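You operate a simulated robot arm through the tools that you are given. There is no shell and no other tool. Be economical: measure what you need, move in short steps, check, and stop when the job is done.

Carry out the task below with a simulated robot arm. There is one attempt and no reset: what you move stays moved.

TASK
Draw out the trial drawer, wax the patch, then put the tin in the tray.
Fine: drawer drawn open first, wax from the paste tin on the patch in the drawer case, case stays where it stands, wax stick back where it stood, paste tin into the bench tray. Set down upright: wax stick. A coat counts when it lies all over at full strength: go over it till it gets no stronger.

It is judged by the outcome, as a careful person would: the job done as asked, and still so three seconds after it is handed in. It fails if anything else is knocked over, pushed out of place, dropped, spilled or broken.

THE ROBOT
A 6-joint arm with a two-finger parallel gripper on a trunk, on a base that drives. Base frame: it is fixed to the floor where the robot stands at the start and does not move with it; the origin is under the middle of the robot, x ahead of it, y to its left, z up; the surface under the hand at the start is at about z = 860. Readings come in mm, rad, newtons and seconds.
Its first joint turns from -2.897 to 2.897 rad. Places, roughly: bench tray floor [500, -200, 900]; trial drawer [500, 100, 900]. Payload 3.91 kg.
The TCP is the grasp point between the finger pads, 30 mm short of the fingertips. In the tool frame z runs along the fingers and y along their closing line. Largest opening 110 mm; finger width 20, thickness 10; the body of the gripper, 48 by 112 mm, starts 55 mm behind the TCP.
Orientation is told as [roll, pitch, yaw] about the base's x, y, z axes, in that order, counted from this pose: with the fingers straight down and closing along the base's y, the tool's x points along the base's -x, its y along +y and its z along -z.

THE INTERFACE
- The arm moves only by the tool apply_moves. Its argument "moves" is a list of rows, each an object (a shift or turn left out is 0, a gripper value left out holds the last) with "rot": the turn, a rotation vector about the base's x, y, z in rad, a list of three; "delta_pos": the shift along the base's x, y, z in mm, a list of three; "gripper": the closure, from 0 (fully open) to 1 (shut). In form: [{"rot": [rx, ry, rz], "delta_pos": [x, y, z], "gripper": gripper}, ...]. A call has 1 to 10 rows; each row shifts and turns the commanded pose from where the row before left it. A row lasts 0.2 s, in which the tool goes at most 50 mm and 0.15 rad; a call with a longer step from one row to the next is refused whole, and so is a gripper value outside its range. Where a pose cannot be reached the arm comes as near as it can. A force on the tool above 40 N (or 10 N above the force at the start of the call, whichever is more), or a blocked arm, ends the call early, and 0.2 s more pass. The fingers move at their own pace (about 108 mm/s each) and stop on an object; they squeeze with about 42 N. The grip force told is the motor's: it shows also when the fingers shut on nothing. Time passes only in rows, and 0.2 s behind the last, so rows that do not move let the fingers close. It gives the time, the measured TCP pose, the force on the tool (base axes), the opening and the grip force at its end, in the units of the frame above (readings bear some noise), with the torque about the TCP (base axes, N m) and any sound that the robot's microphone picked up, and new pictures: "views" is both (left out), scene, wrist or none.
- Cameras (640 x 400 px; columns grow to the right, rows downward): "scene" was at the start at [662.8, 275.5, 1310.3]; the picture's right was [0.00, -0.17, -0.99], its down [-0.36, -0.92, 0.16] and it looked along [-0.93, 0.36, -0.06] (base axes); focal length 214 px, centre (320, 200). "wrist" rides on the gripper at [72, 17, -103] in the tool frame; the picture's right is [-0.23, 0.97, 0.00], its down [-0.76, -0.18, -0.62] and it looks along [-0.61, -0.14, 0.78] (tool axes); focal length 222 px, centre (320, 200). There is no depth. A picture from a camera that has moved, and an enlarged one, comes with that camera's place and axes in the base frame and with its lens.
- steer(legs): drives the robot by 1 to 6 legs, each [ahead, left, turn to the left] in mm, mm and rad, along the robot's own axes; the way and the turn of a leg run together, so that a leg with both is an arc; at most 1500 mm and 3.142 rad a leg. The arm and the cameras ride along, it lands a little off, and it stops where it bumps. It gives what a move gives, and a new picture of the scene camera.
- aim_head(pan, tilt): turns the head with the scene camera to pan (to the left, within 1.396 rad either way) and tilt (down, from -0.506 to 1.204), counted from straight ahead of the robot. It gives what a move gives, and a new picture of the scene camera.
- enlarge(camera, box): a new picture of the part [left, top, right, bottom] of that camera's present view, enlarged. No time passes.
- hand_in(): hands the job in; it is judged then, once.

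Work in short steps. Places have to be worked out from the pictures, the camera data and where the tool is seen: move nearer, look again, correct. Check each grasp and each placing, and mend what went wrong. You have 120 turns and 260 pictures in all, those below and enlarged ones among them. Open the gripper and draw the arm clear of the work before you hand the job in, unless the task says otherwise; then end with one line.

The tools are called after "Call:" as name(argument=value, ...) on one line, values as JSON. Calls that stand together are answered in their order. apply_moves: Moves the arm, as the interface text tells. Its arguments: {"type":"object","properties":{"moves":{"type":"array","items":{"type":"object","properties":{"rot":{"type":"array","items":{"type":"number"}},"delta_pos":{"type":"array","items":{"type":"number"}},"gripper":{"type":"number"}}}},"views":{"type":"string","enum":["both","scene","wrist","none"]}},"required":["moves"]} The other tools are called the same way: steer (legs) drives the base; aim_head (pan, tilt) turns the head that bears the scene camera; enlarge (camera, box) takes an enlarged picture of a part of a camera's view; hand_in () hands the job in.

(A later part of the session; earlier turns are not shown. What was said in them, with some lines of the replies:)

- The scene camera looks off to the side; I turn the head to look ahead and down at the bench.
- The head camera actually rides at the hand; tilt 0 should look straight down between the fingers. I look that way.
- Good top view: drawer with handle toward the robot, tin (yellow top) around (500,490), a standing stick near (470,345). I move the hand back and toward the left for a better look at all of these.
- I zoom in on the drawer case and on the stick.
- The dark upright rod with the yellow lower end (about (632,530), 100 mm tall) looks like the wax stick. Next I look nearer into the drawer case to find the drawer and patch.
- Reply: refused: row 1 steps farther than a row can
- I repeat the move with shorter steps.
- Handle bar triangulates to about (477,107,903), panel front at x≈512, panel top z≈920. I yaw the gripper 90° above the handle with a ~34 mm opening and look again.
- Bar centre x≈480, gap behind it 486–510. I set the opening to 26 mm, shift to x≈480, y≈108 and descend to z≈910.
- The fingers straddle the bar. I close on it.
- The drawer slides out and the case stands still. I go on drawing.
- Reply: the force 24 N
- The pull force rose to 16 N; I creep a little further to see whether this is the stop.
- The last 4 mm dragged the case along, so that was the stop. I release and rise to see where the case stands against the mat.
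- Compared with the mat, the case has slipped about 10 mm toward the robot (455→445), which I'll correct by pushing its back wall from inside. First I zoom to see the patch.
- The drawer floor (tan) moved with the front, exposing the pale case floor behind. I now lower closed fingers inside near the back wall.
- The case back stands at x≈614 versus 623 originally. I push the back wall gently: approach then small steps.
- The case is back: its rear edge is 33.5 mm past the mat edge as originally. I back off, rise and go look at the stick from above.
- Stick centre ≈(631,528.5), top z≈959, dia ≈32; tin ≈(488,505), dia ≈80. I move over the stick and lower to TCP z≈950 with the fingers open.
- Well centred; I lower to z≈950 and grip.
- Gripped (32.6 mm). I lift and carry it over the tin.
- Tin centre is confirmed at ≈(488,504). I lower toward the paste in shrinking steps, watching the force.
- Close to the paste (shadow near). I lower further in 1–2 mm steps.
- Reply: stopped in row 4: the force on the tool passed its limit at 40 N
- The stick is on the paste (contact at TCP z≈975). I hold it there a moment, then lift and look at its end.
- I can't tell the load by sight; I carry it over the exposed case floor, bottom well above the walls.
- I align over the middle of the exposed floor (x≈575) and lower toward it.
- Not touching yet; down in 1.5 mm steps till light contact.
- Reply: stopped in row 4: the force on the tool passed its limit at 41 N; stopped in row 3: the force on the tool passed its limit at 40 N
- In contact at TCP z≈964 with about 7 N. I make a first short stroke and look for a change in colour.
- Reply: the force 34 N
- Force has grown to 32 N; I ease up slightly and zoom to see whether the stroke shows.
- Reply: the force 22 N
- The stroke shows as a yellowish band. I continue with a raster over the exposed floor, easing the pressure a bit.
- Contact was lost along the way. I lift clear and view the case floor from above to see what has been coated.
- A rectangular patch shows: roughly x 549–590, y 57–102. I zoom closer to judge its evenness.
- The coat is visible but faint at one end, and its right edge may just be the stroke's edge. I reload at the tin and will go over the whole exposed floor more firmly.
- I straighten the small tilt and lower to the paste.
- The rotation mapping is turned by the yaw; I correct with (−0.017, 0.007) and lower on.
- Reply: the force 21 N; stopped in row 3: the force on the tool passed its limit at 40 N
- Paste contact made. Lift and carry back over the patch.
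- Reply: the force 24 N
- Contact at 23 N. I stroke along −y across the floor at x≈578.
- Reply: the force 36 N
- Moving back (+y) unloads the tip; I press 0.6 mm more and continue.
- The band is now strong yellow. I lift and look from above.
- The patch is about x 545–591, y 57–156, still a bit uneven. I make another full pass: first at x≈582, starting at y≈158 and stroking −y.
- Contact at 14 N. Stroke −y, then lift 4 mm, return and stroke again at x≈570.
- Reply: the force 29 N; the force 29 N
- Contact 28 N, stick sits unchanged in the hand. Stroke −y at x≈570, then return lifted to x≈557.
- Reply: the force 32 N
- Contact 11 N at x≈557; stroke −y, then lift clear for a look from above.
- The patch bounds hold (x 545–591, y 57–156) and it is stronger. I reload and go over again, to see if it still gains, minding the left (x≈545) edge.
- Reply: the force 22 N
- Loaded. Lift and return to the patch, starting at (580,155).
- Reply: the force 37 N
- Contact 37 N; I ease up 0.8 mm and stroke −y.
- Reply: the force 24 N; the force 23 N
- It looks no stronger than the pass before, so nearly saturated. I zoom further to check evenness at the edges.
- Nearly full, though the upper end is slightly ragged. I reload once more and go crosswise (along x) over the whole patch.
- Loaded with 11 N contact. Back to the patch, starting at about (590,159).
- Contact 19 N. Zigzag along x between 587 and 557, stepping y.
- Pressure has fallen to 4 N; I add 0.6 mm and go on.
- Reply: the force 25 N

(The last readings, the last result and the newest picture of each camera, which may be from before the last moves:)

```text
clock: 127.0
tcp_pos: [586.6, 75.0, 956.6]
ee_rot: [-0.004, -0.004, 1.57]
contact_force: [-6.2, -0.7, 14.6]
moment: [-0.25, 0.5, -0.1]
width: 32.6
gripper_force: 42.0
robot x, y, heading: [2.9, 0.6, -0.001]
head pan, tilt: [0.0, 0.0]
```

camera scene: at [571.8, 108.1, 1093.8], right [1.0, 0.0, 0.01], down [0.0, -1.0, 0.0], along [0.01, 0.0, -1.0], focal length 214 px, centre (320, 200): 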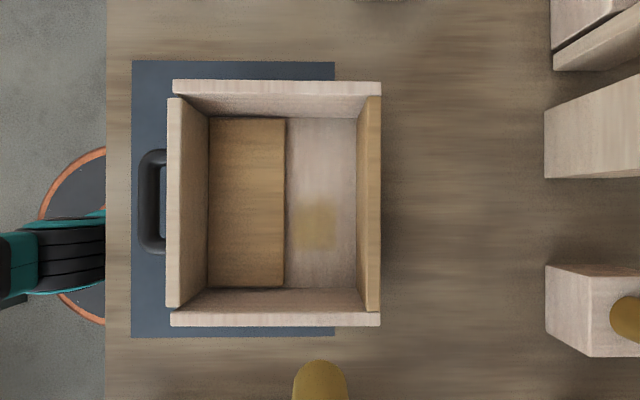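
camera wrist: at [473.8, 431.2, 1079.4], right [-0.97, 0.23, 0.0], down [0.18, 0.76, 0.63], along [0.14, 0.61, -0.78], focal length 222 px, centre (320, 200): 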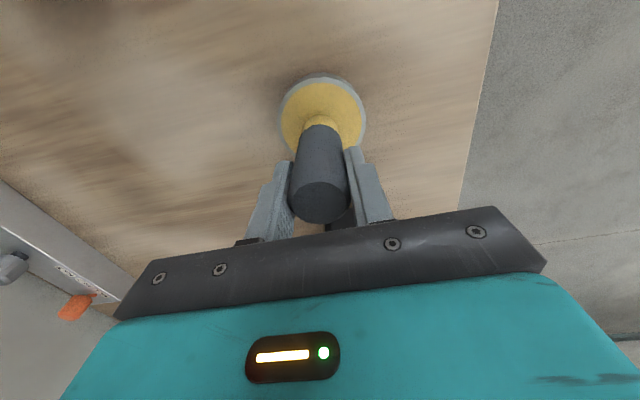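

Good contact throughout. Last two crosswise rows, then lift and look.

Call:
apply_moves(moves=[{"delta_pos": [0, -12, -0.3]}, {"delta_pos": [-10, 0, 0]}, {"delta_pos": [-10, 0, 0]}, {"delta_pos": [-10, 0, 0]}, {"delta_pos": [0, -12, -0.2]}, {"delta_pos": [10, 0, 0]}, {"delta_pos": [10, 0, 0]}, {"delta_pos": [10, 0, 0]}, {}], views="none")

Call:
apply_moves(moves=[{"delta_pos": [0, 0, 40]}, {"delta_pos": [0, 0, 45]}, {"delta_pos": [-10, -40, 0]}, {"delta_pos": [0, -15, 0]}, {}], views="none")

Call:
enlarge(camera="scene", box=[240, 120, 400, 280])

Call:
enlarge(camera="scene", box=[280, 145, 360, 200])

```text
clock: 129.0
tcp_pos: [588.2, 50.7, 957.1]
ee_rot: [-0.002, -0.003, 1.571]
contact_force: [-6.5, -1.3, 20.0]
moment: [-0.33, 0.55, -0.04]
width: 33.0
gripper_force: 42.1
robot x, y, heading: [0.8, 1.5, -0.003]
head pan, tilt: [0.0, 0.0]
```

```text
clock: 130.2
tcp_pos: [578.3, -3.2, 1040.8]
ee_rot: [-0.002, -0.003, 1.571]
contact_force: [-0.2, 1.0, -1.5]
moment: [0.02, 0.01, 0.03]
width: 32.7
gripper_force: 41.9
robot x, y, heading: [0.9, 0.6, -0.001]
head pan, tilt: [0.0, 0.0]
```

```text
2.50 times, centred on (320, 200) of scene
camera zoom: at [577.9, 108.2, 1080.5], right [1.0, 0.0, 0.0], down [0.0, -1.0, 0.0], along [0.0, 0.0, -1.0], focal length 536 px, centre (320, 200)
```

zoom: 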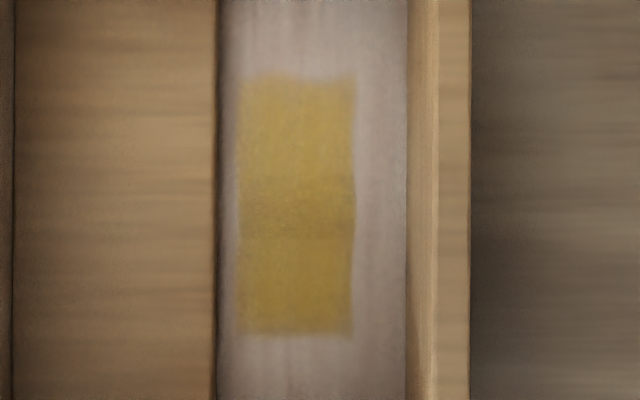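

```text
7.27 times, centred on (320, 172) of scene
camera zoom: at [577.9, 108.2, 1080.5], right [1.0, 0.0, 0.0], down [0.0, -1.0, 0.0], along [0.0, 0.0, -1.0], focal length 1560 px, centre (320, 400)
```

zoom: 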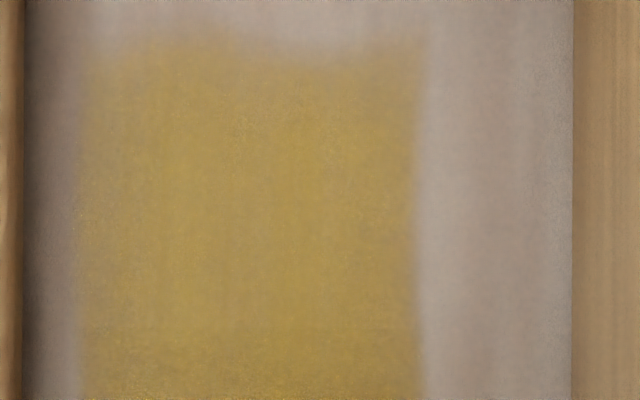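

Unchanged: the coat is full. Now I carry the stick back toward its place (631,529).

Call:
apply_moves(moves=[{"delta_pos": [0, 45, 0]}, {"delta_pos": [0, 45, 0]}, {"delta_pos": [0, 45, 0]}, {"delta_pos": [5, 45, 0]}, {"delta_pos": [5, 45, 0]}, {"delta_pos": [5, 45, 0]}, {"delta_pos": [8, 45, 0]}, {"delta_pos": [8, 45, 0]}, {"delta_pos": [8, 45, 0]}, {"delta_pos": [8, 45, 0]}], views="none")

Call:
apply_moves(moves=[{"delta_pos": [6, 45, 0]}, {"delta_pos": [0, 37, 0]}, {"delta_pos": [0, 0, -40]}, {"delta_pos": [0, 0, -30]}, {"delta_pos": [0, 0, -15]}, {}], views="none")

Call:
aim_head(pan=0, tilt=0.7)

```text
clock: 132.4
tcp_pos: [626.7, 446.0, 1042.0]
ee_rot: [-0.001, -0.004, 1.569]
contact_force: [0.1, 0.6, -0.3]
moment: [0.01, 0.01, -0.01]
width: 32.9
gripper_force: 42.4
robot x, y, heading: [2.4, -5.2, 0.006]
head pan, tilt: [0.0, 0.0]
```

```text
clock: 133.8
tcp_pos: [634.4, 528.8, 955.4]
ee_rot: [-0.001, -0.003, 1.572]
contact_force: [0.4, -0.4, 0.5]
moment: [-0.02, 0.03, -0.01]
width: 32.8
gripper_force: 42.0
robot x, y, heading: [-1.1, -0.0, -0.005]
head pan, tilt: [0.0, 0.0]
```

```text
clock: 134.8
tcp_pos: [634.4, 529.0, 955.9]
ee_rot: [0.0, -0.003, 1.571]
contact_force: [-0.4, 0.5, -1.0]
moment: [0.02, 0.02, 0.01]
width: 32.9
gripper_force: 42.1
robot x, y, heading: [-0.9, 0.7, 0.0]
head pan, tilt: [0.0, 0.7]
camera scene: at [633.1, 576.3, 999.4], right [1.0, 0.0, 0.0], down [0.0, -0.77, 0.64], along [0.0, -0.64, -0.77], focal length 214 px, centre (320, 200)
```

scene: 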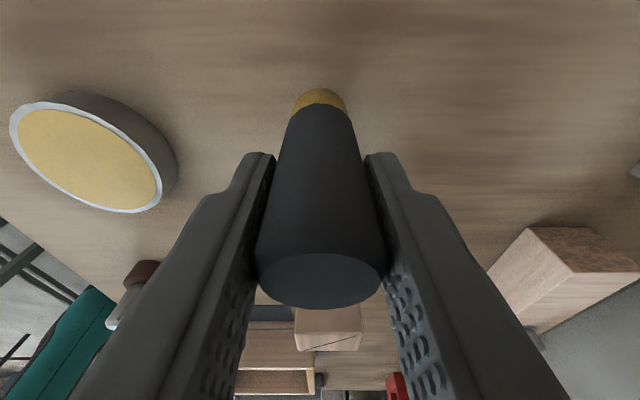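

The stick has ridden up ~6 mm in the grip but looks straight. I shift x −2.5 and lower slowly to contact.

Call:
apply_moves(moves=[{"delta_pos": [-2.5, 0, -4]}, {"delta_pos": [0, 0, -2]}, {"delta_pos": [0, 0, -1.5]}, {}], views="none")

Call:
apply_moves(moves=[{"delta_pos": [0, 0, -0.8]}, {"delta_pos": [0, 0, -0.7]}, {}], views="none")

```text
clock: 135.8
tcp_pos: [630.2, 528.7, 948.4]
ee_rot: [-0.003, -0.005, 1.571]
contact_force: [-0.2, 0.3, -0.6]
moment: [0.0, 0.04, -0.02]
width: 32.8
gripper_force: 42.1
robot x, y, heading: [2.0, 0.8, 0.003]
head pan, tilt: [0.0, 0.7]
```

```text
clock: 136.7
tcp_pos: [629.0, 528.8, 946.5]
ee_rot: [-0.003, -0.004, 1.571]
contact_force: [0.0, 0.0, -0.5]
moment: [-0.02, 0.0, -0.02]
width: 32.8
gripper_force: 42.3
robot x, y, heading: [0.2, 0.2, -0.004]
head pan, tilt: [0.0, 0.7]
```

Call:
apply_moves(moves=[{"delta_pos": [0.8, 0, -0.8]}, {"delta_pos": [0, 0, -0.7]}, {}], views="none")

Call:
apply_moves(moves=[{"delta_pos": [0, 0, -0.6]}, {"delta_pos": [0, 0, -0.5]}, {}], views="none")

```text
clock: 137.4
tcp_pos: [630.3, 528.9, 946.2]
ee_rot: [-0.002, -0.001, 1.57]
contact_force: [0.3, 0.8, -1.2]
moment: [0.0, -0.01, -0.04]
width: 33.0
gripper_force: 42.2
robot x, y, heading: [-1.9, -1.8, 0.001]
head pan, tilt: [0.0, 0.7]
```

```text
clock: 138.2
tcp_pos: [629.3, 528.2, 945.0]
ee_rot: [-0.003, -0.004, 1.57]
contact_force: [0.8, 0.3, -0.1]
moment: [-0.01, -0.05, -0.01]
width: 32.7
gripper_force: 41.9
robot x, y, heading: [-2.4, -3.9, -0.002]
head pan, tilt: [0.0, 0.7]
```

Call:
apply_moves(moves=[{"delta_pos": [0.7, 0, -0.6]}, {"delta_pos": [0, 0, -0.6]}, {}], views="none")

Call:
apply_moves(moves=[{"delta_pos": [0, 0, -0.6]}, {"delta_pos": [0, 0, -0.5]}, {}], views="none")

```text
clock: 139.1
tcp_pos: [628.8, 529.8, 944.7]
ee_rot: [-0.003, -0.006, 1.571]
contact_force: [-3.0, 1.3, 20.7]
moment: [-0.11, 0.24, -0.01]
width: 32.7
gripper_force: 42.1
robot x, y, heading: [-2.2, 1.7, -0.003]
head pan, tilt: [0.0, 0.7]
```

```text
clock: 139.8
tcp_pos: [630.6, 528.7, 944.2]
ee_rot: [-0.005, -0.007, 1.57]
contact_force: [-2.0, 0.5, 10.7]
moment: [-0.15, 0.12, -0.03]
width: 32.8
gripper_force: 41.8
robot x, y, heading: [3.7, 2.0, -0.002]
head pan, tilt: [0.0, 0.7]
stopped in row 3: the force on the tool passed its limit at 40 N (the readings are from after the stop); the commanded pose is now the measured one
```

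The stick stands on the bench (10 N). I open gently and rise clear.

Call:
apply_moves(moves=[{"gripper": 0.55}, {"gripper": 0.3}, {}, {"delta_pos": [0, 0, 30]}, {"delta_pos": [0, 0, 40]}, {"delta_pos": [0, 0, 40]}, {"delta_pos": [0, 0, 40]}, {}], views="scene")

```text
clock: 141.6
tcp_pos: [630.2, 531.2, 1093.9]
ee_rot: [-0.004, -0.005, 1.572]
contact_force: [-0.5, 0.4, -0.5]
moment: [-0.02, 0.0, 0.01]
width: 76.9
gripper_force: 0.1
robot x, y, heading: [2.4, 1.7, 0.003]
head pan, tilt: [0.0, 0.7]
camera scene: at [629.2, 577.1, 1137.6], right [1.0, 0.0, 0.0], down [0.0, -0.77, 0.64], along [0.0, -0.64, -0.77], focal length 214 px, centre (320, 200)
```

scene: 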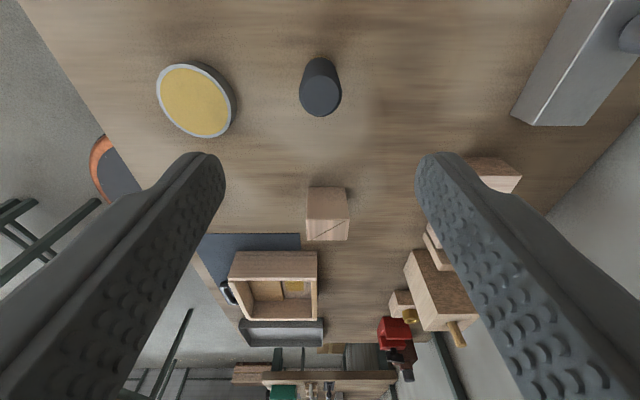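

The stick stands. I move to view the tin (and stick) from straight above.

Call:
apply_moves(moves=[{"delta_pos": [-20, -40, 0], "gripper": 0}, {"delta_pos": [-30, -35, 0]}, {"delta_pos": [-30, -30, 0]}, {"delta_pos": [-30, -30, 0]}, {"delta_pos": [-30, 0, 0]}, {}], views="none")

Call:
aim_head(pan=0, tilt=0)

```text
clock: 143.0
tcp_pos: [488.8, 392.8, 1093.8]
ee_rot: [-0.003, -0.007, 1.569]
contact_force: [0.0, 0.4, 0.6]
moment: [0.01, 0.02, -0.02]
width: 109.6
gripper_force: 0.0
robot x, y, heading: [-0.9, 2.0, 0.002]
head pan, tilt: [0.0, 0.7]
```

```text
clock: 144.1
tcp_pos: [489.9, 392.9, 1094.0]
ee_rot: [-0.003, -0.006, 1.572]
contact_force: [0.1, -0.2, -0.2]
moment: [0.0, -0.01, -0.01]
width: 110.1
gripper_force: 0.0
robot x, y, heading: [2.1, -1.2, 0.001]
head pan, tilt: [0.0, 0.0]
camera scene: at [488.6, 503.8, 1133.1], right [1.0, 0.0, 0.0], down [0.0, -1.0, 0.0], along [0.0, 0.0, -1.0], focal length 214 px, centre (320, 200)
```

scene: 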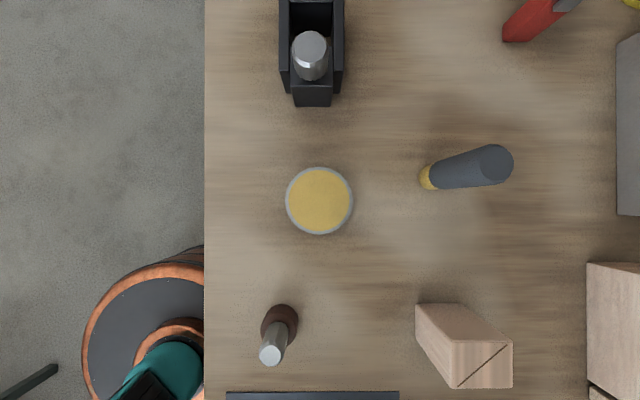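

Stick stands upright at ≈(630,532), within a few mm; tin at ≈(488,503.5). I go over the tin and lower around it.

Call:
apply_moves(moves=[{"delta_pos": [0, 40, 0], "rot": [-0.006, 0.003, 0]}, {"delta_pos": [-1, 40, 0]}, {"delta_pos": [-1, 30.5, 0]}, {"delta_pos": [0, 0, -45]}, {"delta_pos": [0, 0, -45]}, {"delta_pos": [0, 0, -45]}, {}], views="none")

Call:
aim_head(pan=0, tilt=0.7)

```text
clock: 145.7
tcp_pos: [490.0, 504.4, 956.3]
ee_rot: [-0.001, 0.0, 1.571]
contact_force: [-0.4, 0.4, -0.9]
moment: [0.04, -0.02, 0.01]
width: 109.8
gripper_force: 0.1
robot x, y, heading: [-1.0, 1.1, -0.001]
head pan, tilt: [0.0, 0.0]
```

```text
clock: 146.8
tcp_pos: [490.2, 504.0, 956.5]
ee_rot: [-0.002, 0.0, 1.57]
contact_force: [-0.2, -0.5, -0.3]
moment: [0.01, 0.01, -0.01]
width: 110.1
gripper_force: 0.0
robot x, y, heading: [1.7, 0.8, 0.001]
head pan, tilt: [0.0, 0.7]
camera scene: at [488.4, 552.0, 1000.8], right [1.0, 0.0, 0.0], down [0.0, -0.76, 0.64], along [0.0, -0.64, -0.76], focal length 214 px, centre (320, 200)
```

scene: 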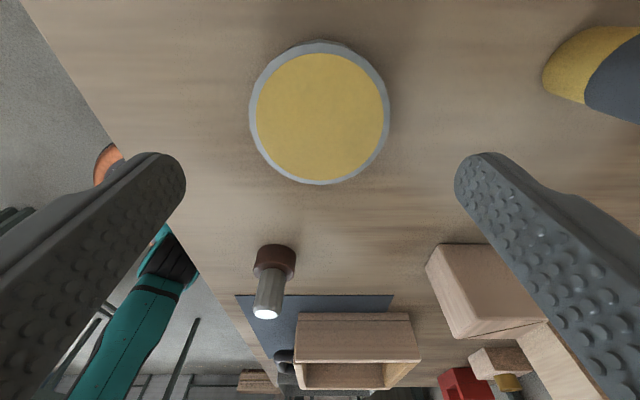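

Well centred. I lower to z≈895 and close.

Call:
apply_moves(moves=[{"delta_pos": [-0.5, 1, -30]}, {"delta_pos": [0, 0, -20]}, {"delta_pos": [0, 0, -8]}, {"delta_pos": [0, 0, -2.5]}, {}, {"gripper": 1.0}, {}, {}], views="both")

```text
clock: 148.6
tcp_pos: [489.2, 505.4, 897.9]
ee_rot: [-0.001, 0.0, 1.57]
contact_force: [0.6, 0.4, 1.7]
moment: [-0.03, 0.1, -0.03]
width: 78.8
gripper_force: 42.1
robot x, y, heading: [-2.6, 1.2, 0.002]
head pan, tilt: [0.0, 0.7]
camera scene: at [488.0, 553.0, 941.5], right [1.0, 0.0, 0.0], down [0.0, -0.76, 0.64], along [0.0, -0.64, -0.76], focal length 214 px, centre (320, 200)
camera wrist: at [472.3, 433.6, 1002.1], right [-0.97, 0.23, 0.0], down [0.18, 0.76, 0.62], along [0.14, 0.61, -0.78], focal length 222 px, centre (320, 200)
```

scene: 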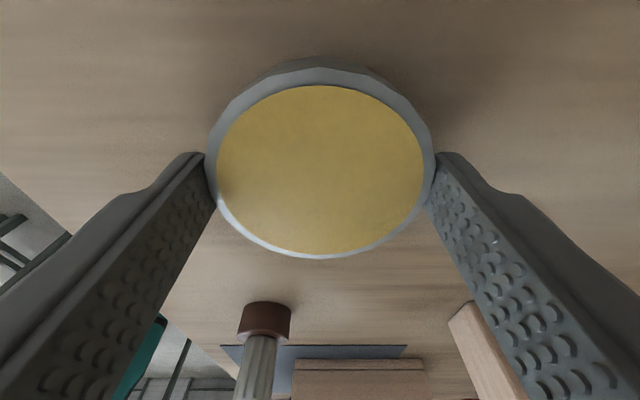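
wrist: 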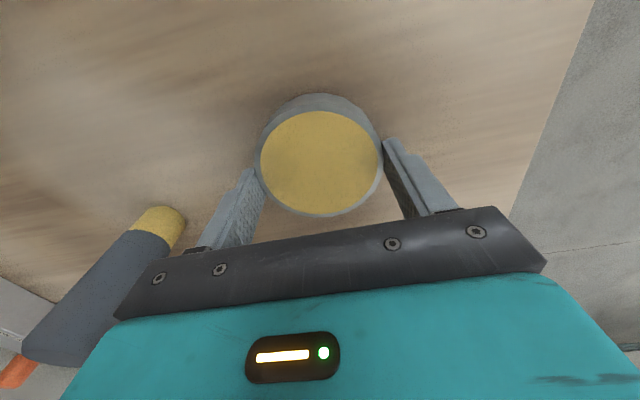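

The tin is held (78.8 mm). I lift it and carry it toward the tray, well above everything.

Call:
apply_moves(moves=[{"delta_pos": [0, 0, 15]}, {"delta_pos": [0, 0, 30]}, {"delta_pos": [0, 0, 40]}, {"delta_pos": [0, 0, 40]}, {}], views="scene")

Call:
apply_moves(moves=[{"delta_pos": [0, -48, 0]}, {"delta_pos": [0, -48, 0]}, {"delta_pos": [0, -48, 0]}, {"delta_pos": [0, -48, 0]}, {"delta_pos": [0, -48, 0]}, {"delta_pos": [0, -48, 0]}, {"delta_pos": [0, -48, 0]}, {"delta_pos": [0, -48, 0]}, {"delta_pos": [0, -48, 0]}, {"delta_pos": [0, -48, 0]}], views="none")

Call:
apply_moves(moves=[{"delta_pos": [0, -48, 0]}, {"delta_pos": [5, -48, 0]}, {"delta_pos": [5, -48, 0]}, {"delta_pos": [0, -48, 0]}, {}], views="both")

```text
clock: 149.8
tcp_pos: [489.0, 504.7, 1023.4]
ee_rot: [-0.002, 0.002, 1.572]
contact_force: [0.4, -0.2, -2.9]
moment: [0.01, -0.04, 0.02]
width: 78.9
gripper_force: 41.9
robot x, y, heading: [2.8, 1.2, -0.001]
head pan, tilt: [0.0, 0.7]
camera scene: at [489.0, 552.7, 1066.6], right [1.0, 0.0, 0.0], down [0.0, -0.76, 0.64], along [0.0, -0.64, -0.76], focal length 214 px, centre (320, 200)
```

scene: 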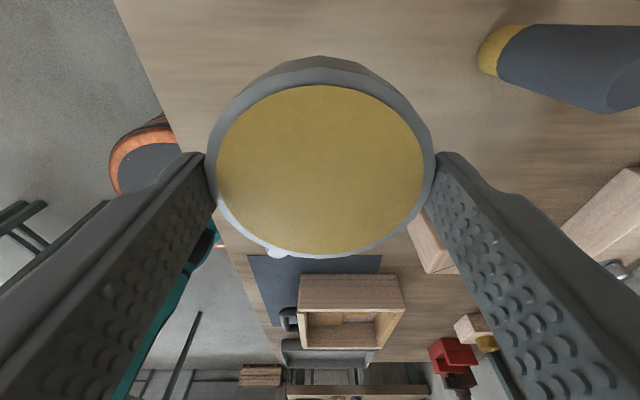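

```text
clock: 152.0
tcp_pos: [485.9, 27.2, 1022.5]
ee_rot: [-0.002, 0.0, 1.571]
contact_force: [-0.2, -0.3, -2.9]
moment: [0.02, -0.02, -0.03]
width: 79.0
gripper_force: 42.0
robot x, y, heading: [-3.6, -0.8, 0.001]
head pan, tilt: [0.0, 0.7]
```

```text
clock: 153.2
tcp_pos: [498.6, -165.5, 1022.2]
ee_rot: [-0.001, -0.001, 1.571]
contact_force: [-0.4, 0.6, -3.0]
moment: [0.01, 0.01, -0.03]
width: 79.1
gripper_force: 42.4
robot x, y, heading: [0.3, 3.5, -0.004]
head pan, tilt: [0.0, 0.7]
camera scene: at [498.4, -118.1, 1065.1], right [1.0, 0.0, 0.0], down [0.0, -0.76, 0.64], along [0.0, -0.64, -0.76], focal length 214 px, centre (320, 200)
camera wrist: at [482.8, -237.5, 1125.7], right [-0.97, 0.23, 0.0], down [0.18, 0.76, 0.62], along [0.14, 0.61, -0.78], focal length 222 px, centre (320, 200)
```

scene: 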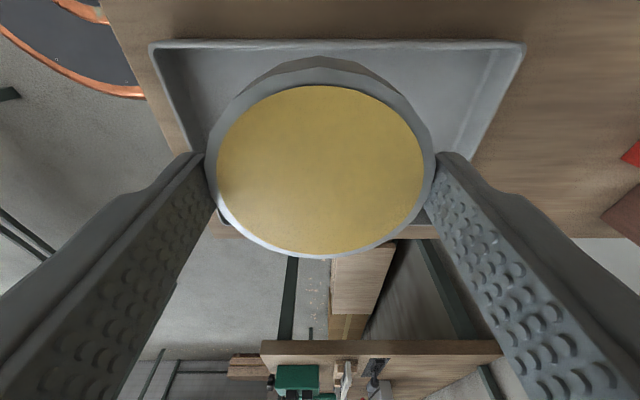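
wrist: 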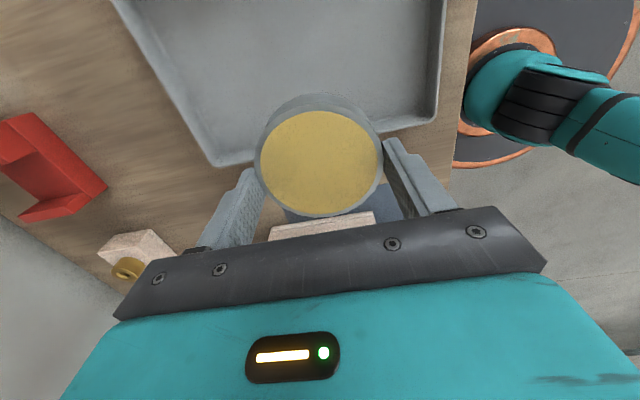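

The tray's near rim is at y≈−130, x≈392–626, far rim near −285. I move to its middle (508,−205) and lower step by step.

Call:
apply_moves(moves=[{"delta_pos": [9, -39, 0]}, {}, {"delta_pos": [0, 0, -40]}, {"delta_pos": [0, 0, -25]}, {}], views="both")

```text
clock: 154.4
tcp_pos: [507.5, -204.2, 958.4]
ee_rot: [-0.001, 0.001, 1.571]
contact_force: [-0.8, 0.5, -2.6]
moment: [-0.02, 0.01, 0.0]
width: 79.0
gripper_force: 42.2
robot x, y, heading: [-0.9, 2.2, -0.008]
head pan, tilt: [0.0, 0.7]
camera scene: at [506.8, -156.7, 1001.6], right [1.0, 0.0, 0.0], down [0.0, -0.76, 0.64], along [0.0, -0.64, -0.76], focal length 214 px, centre (320, 200)
camera wrist: at [491.1, -276.2, 1062.1], right [-0.97, 0.23, 0.0], down [0.18, 0.76, 0.62], along [0.14, 0.61, -0.78], focal length 222 px, centre (320, 200)
```

scene: 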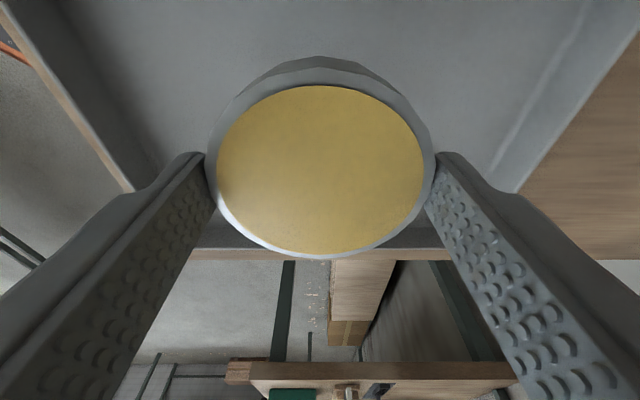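
wrist: 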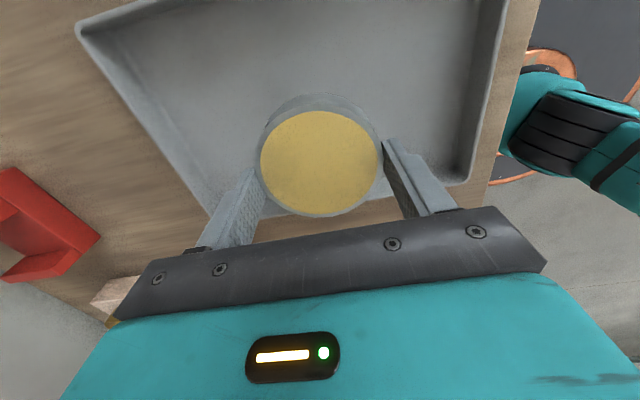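

The tin is over the tray floor. I lower in small steps until it touches.

Call:
apply_moves(moves=[{"delta_pos": [0, 0, -10]}, {"delta_pos": [0, 0, -10]}, {"delta_pos": [0, 0, -8]}, {"delta_pos": [0, 0, -6]}, {"delta_pos": [0, 0, -6]}, {"delta_pos": [0, 0, -6]}, {}], views="scene")

```text
clock: 156.0
tcp_pos: [507.8, -205.9, 912.9]
ee_rot: [-0.001, 0.0, 1.572]
contact_force: [-0.7, -0.4, -2.9]
moment: [-0.04, -0.02, -0.01]
width: 78.9
gripper_force: 42.0
robot x, y, heading: [-2.0, 2.2, 0.003]
head pan, tilt: [0.0, 0.7]
camera scene: at [506.7, -158.1, 955.9], right [1.0, 0.0, 0.0], down [0.0, -0.76, 0.64], along [0.0, -0.64, -0.76], focal length 214 px, centre (320, 200)
```

scene: 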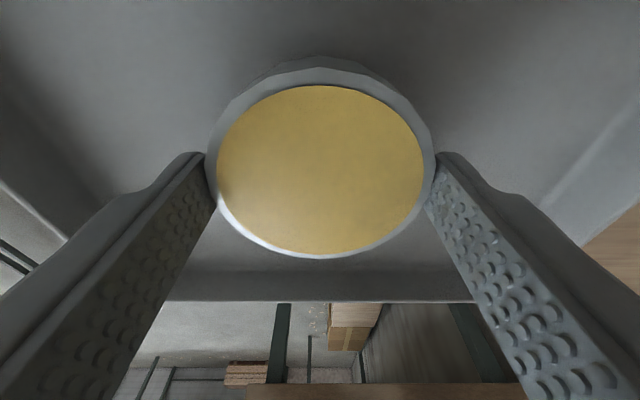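

Call:
apply_moves(moves=[{"delta_pos": [0, 0, -4]}, {"delta_pos": [0, 0, -2]}, {"delta_pos": [0, 0, -2]}, {"delta_pos": [0, 0, -1]}, {}], views="none")

Call:
apply_moves(moves=[{"delta_pos": [0, 0, -1]}, {"delta_pos": [0, 0, -1]}, {}], views="none")

```text
clock: 157.2
tcp_pos: [507.4, -205.8, 903.9]
ee_rot: [-0.001, 0.001, 1.572]
contact_force: [-0.3, -0.3, -2.5]
moment: [0.03, 0.05, 0.0]
width: 79.0
gripper_force: 42.0
robot x, y, heading: [-3.7, 2.1, 0.003]
head pan, tilt: [0.0, 0.7]
```

```text
clock: 158.0
tcp_pos: [507.0, -206.8, 901.2]
ee_rot: [-0.001, 0.002, 1.571]
contact_force: [1.4, -2.4, 12.3]
moment: [0.02, 0.45, 0.06]
width: 79.1
gripper_force: 42.2
robot x, y, heading: [0.8, -1.1, 0.0]
head pan, tilt: [0.0, 0.7]
```

The tin touches the tray floor (12 N). I open and rise.

Call:
apply_moves(moves=[{"gripper": 0.15}, {"gripper": 0.0}, {}, {"delta_pos": [0, 0, 25]}, {"delta_pos": [0, 0, 45]}, {"delta_pos": [0, 0, 45]}, {"delta_pos": [0, 0, 45]}, {"delta_pos": [0, 0, 45]}, {"delta_pos": [0, 0, 45]}], views="both")

```text
clock: 160.0
tcp_pos: [508.5, -205.9, 1151.2]
ee_rot: [-0.002, 0.002, 1.571]
contact_force: [-0.2, 0.5, -0.7]
moment: [0.01, 0.01, 0.02]
width: 109.9
gripper_force: 0.0
robot x, y, heading: [-1.4, 3.4, 0.001]
head pan, tilt: [0.0, 0.7]
camera scene: at [508.4, -158.6, 1195.1], right [1.0, 0.0, 0.0], down [0.0, -0.76, 0.64], along [0.0, -0.64, -0.76], focal length 214 px, centre (320, 200)
camera wrist: at [492.7, -278.1, 1255.7], right [-0.97, 0.23, 0.0], down [0.18, 0.76, 0.62], along [0.14, 0.61, -0.78], focal length 222 px, centre (320, 200)
```

scene: 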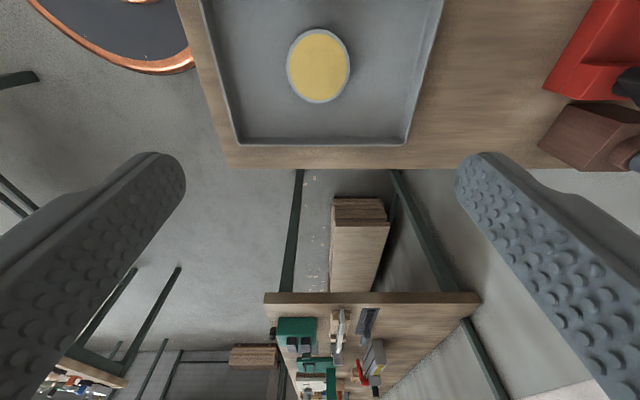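
wrist: 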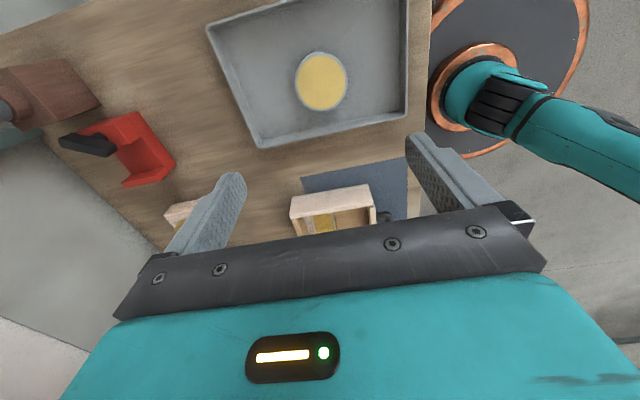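

The tin sits in the tray. A final overview of drawer, case and stick with the arm high.

Call:
apply_moves(moves=[{"delta_pos": [5, 45, 10]}, {"delta_pos": [5, 45, 10]}, {"delta_pos": [5, 45, 10]}, {"delta_pos": [5, 45, 10]}, {"delta_pos": [0, 45, 0]}, {"delta_pos": [0, 45, 0]}, {"delta_pos": [0, 45, 0]}, {}], views="none")

Call:
aim_head(pan=0, tilt=0)

```text
clock: 161.8
tcp_pos: [528.2, 107.9, 1191.7]
ee_rot: [-0.002, 0.0, 1.57]
contact_force: [0.6, 0.9, 0.8]
moment: [-0.02, 0.0, 0.01]
width: 109.9
gripper_force: 0.1
robot x, y, heading: [3.4, -2.3, 0.004]
head pan, tilt: [0.0, 0.7]
```

```text
clock: 162.8
tcp_pos: [527.4, 109.1, 1191.9]
ee_rot: [-0.003, -0.001, 1.571]
contact_force: [-0.5, 0.5, -0.2]
moment: [-0.03, -0.03, 0.0]
width: 110.2
gripper_force: 0.1
robot x, y, heading: [1.9, -0.4, -0.001]
head pan, tilt: [0.0, 0.0]
camera scene: at [527.4, 219.5, 1229.9], right [1.0, 0.0, 0.0], down [0.0, -1.0, 0.0], along [0.0, 0.0, -1.0], focal length 214 px, centre (320, 200)
```

scene: 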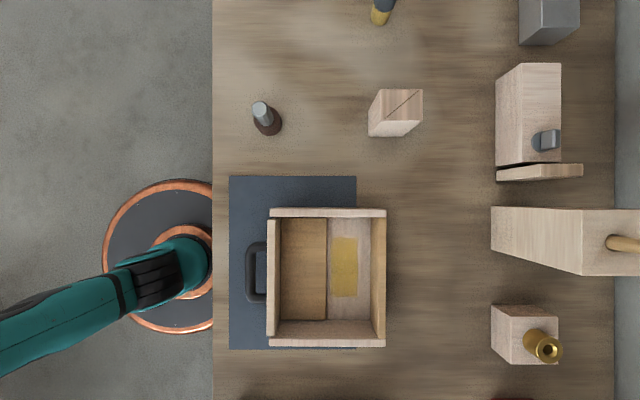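

Drawer open, case at its original place (x 453–623), coat full, stick standing, tin in the tray, arm clear and open. I hand in.

Call:
hand_in()

```text
The job is handed in.
```

I drew the drawer open to its stop, coated the patch all over, and put the paste tin in the bench tray. The wax stick stands upright within about 4 mm of its spot. Opening the drawer dragged the case about 10 mm; I pushed it back, and the last view shows it where it started.
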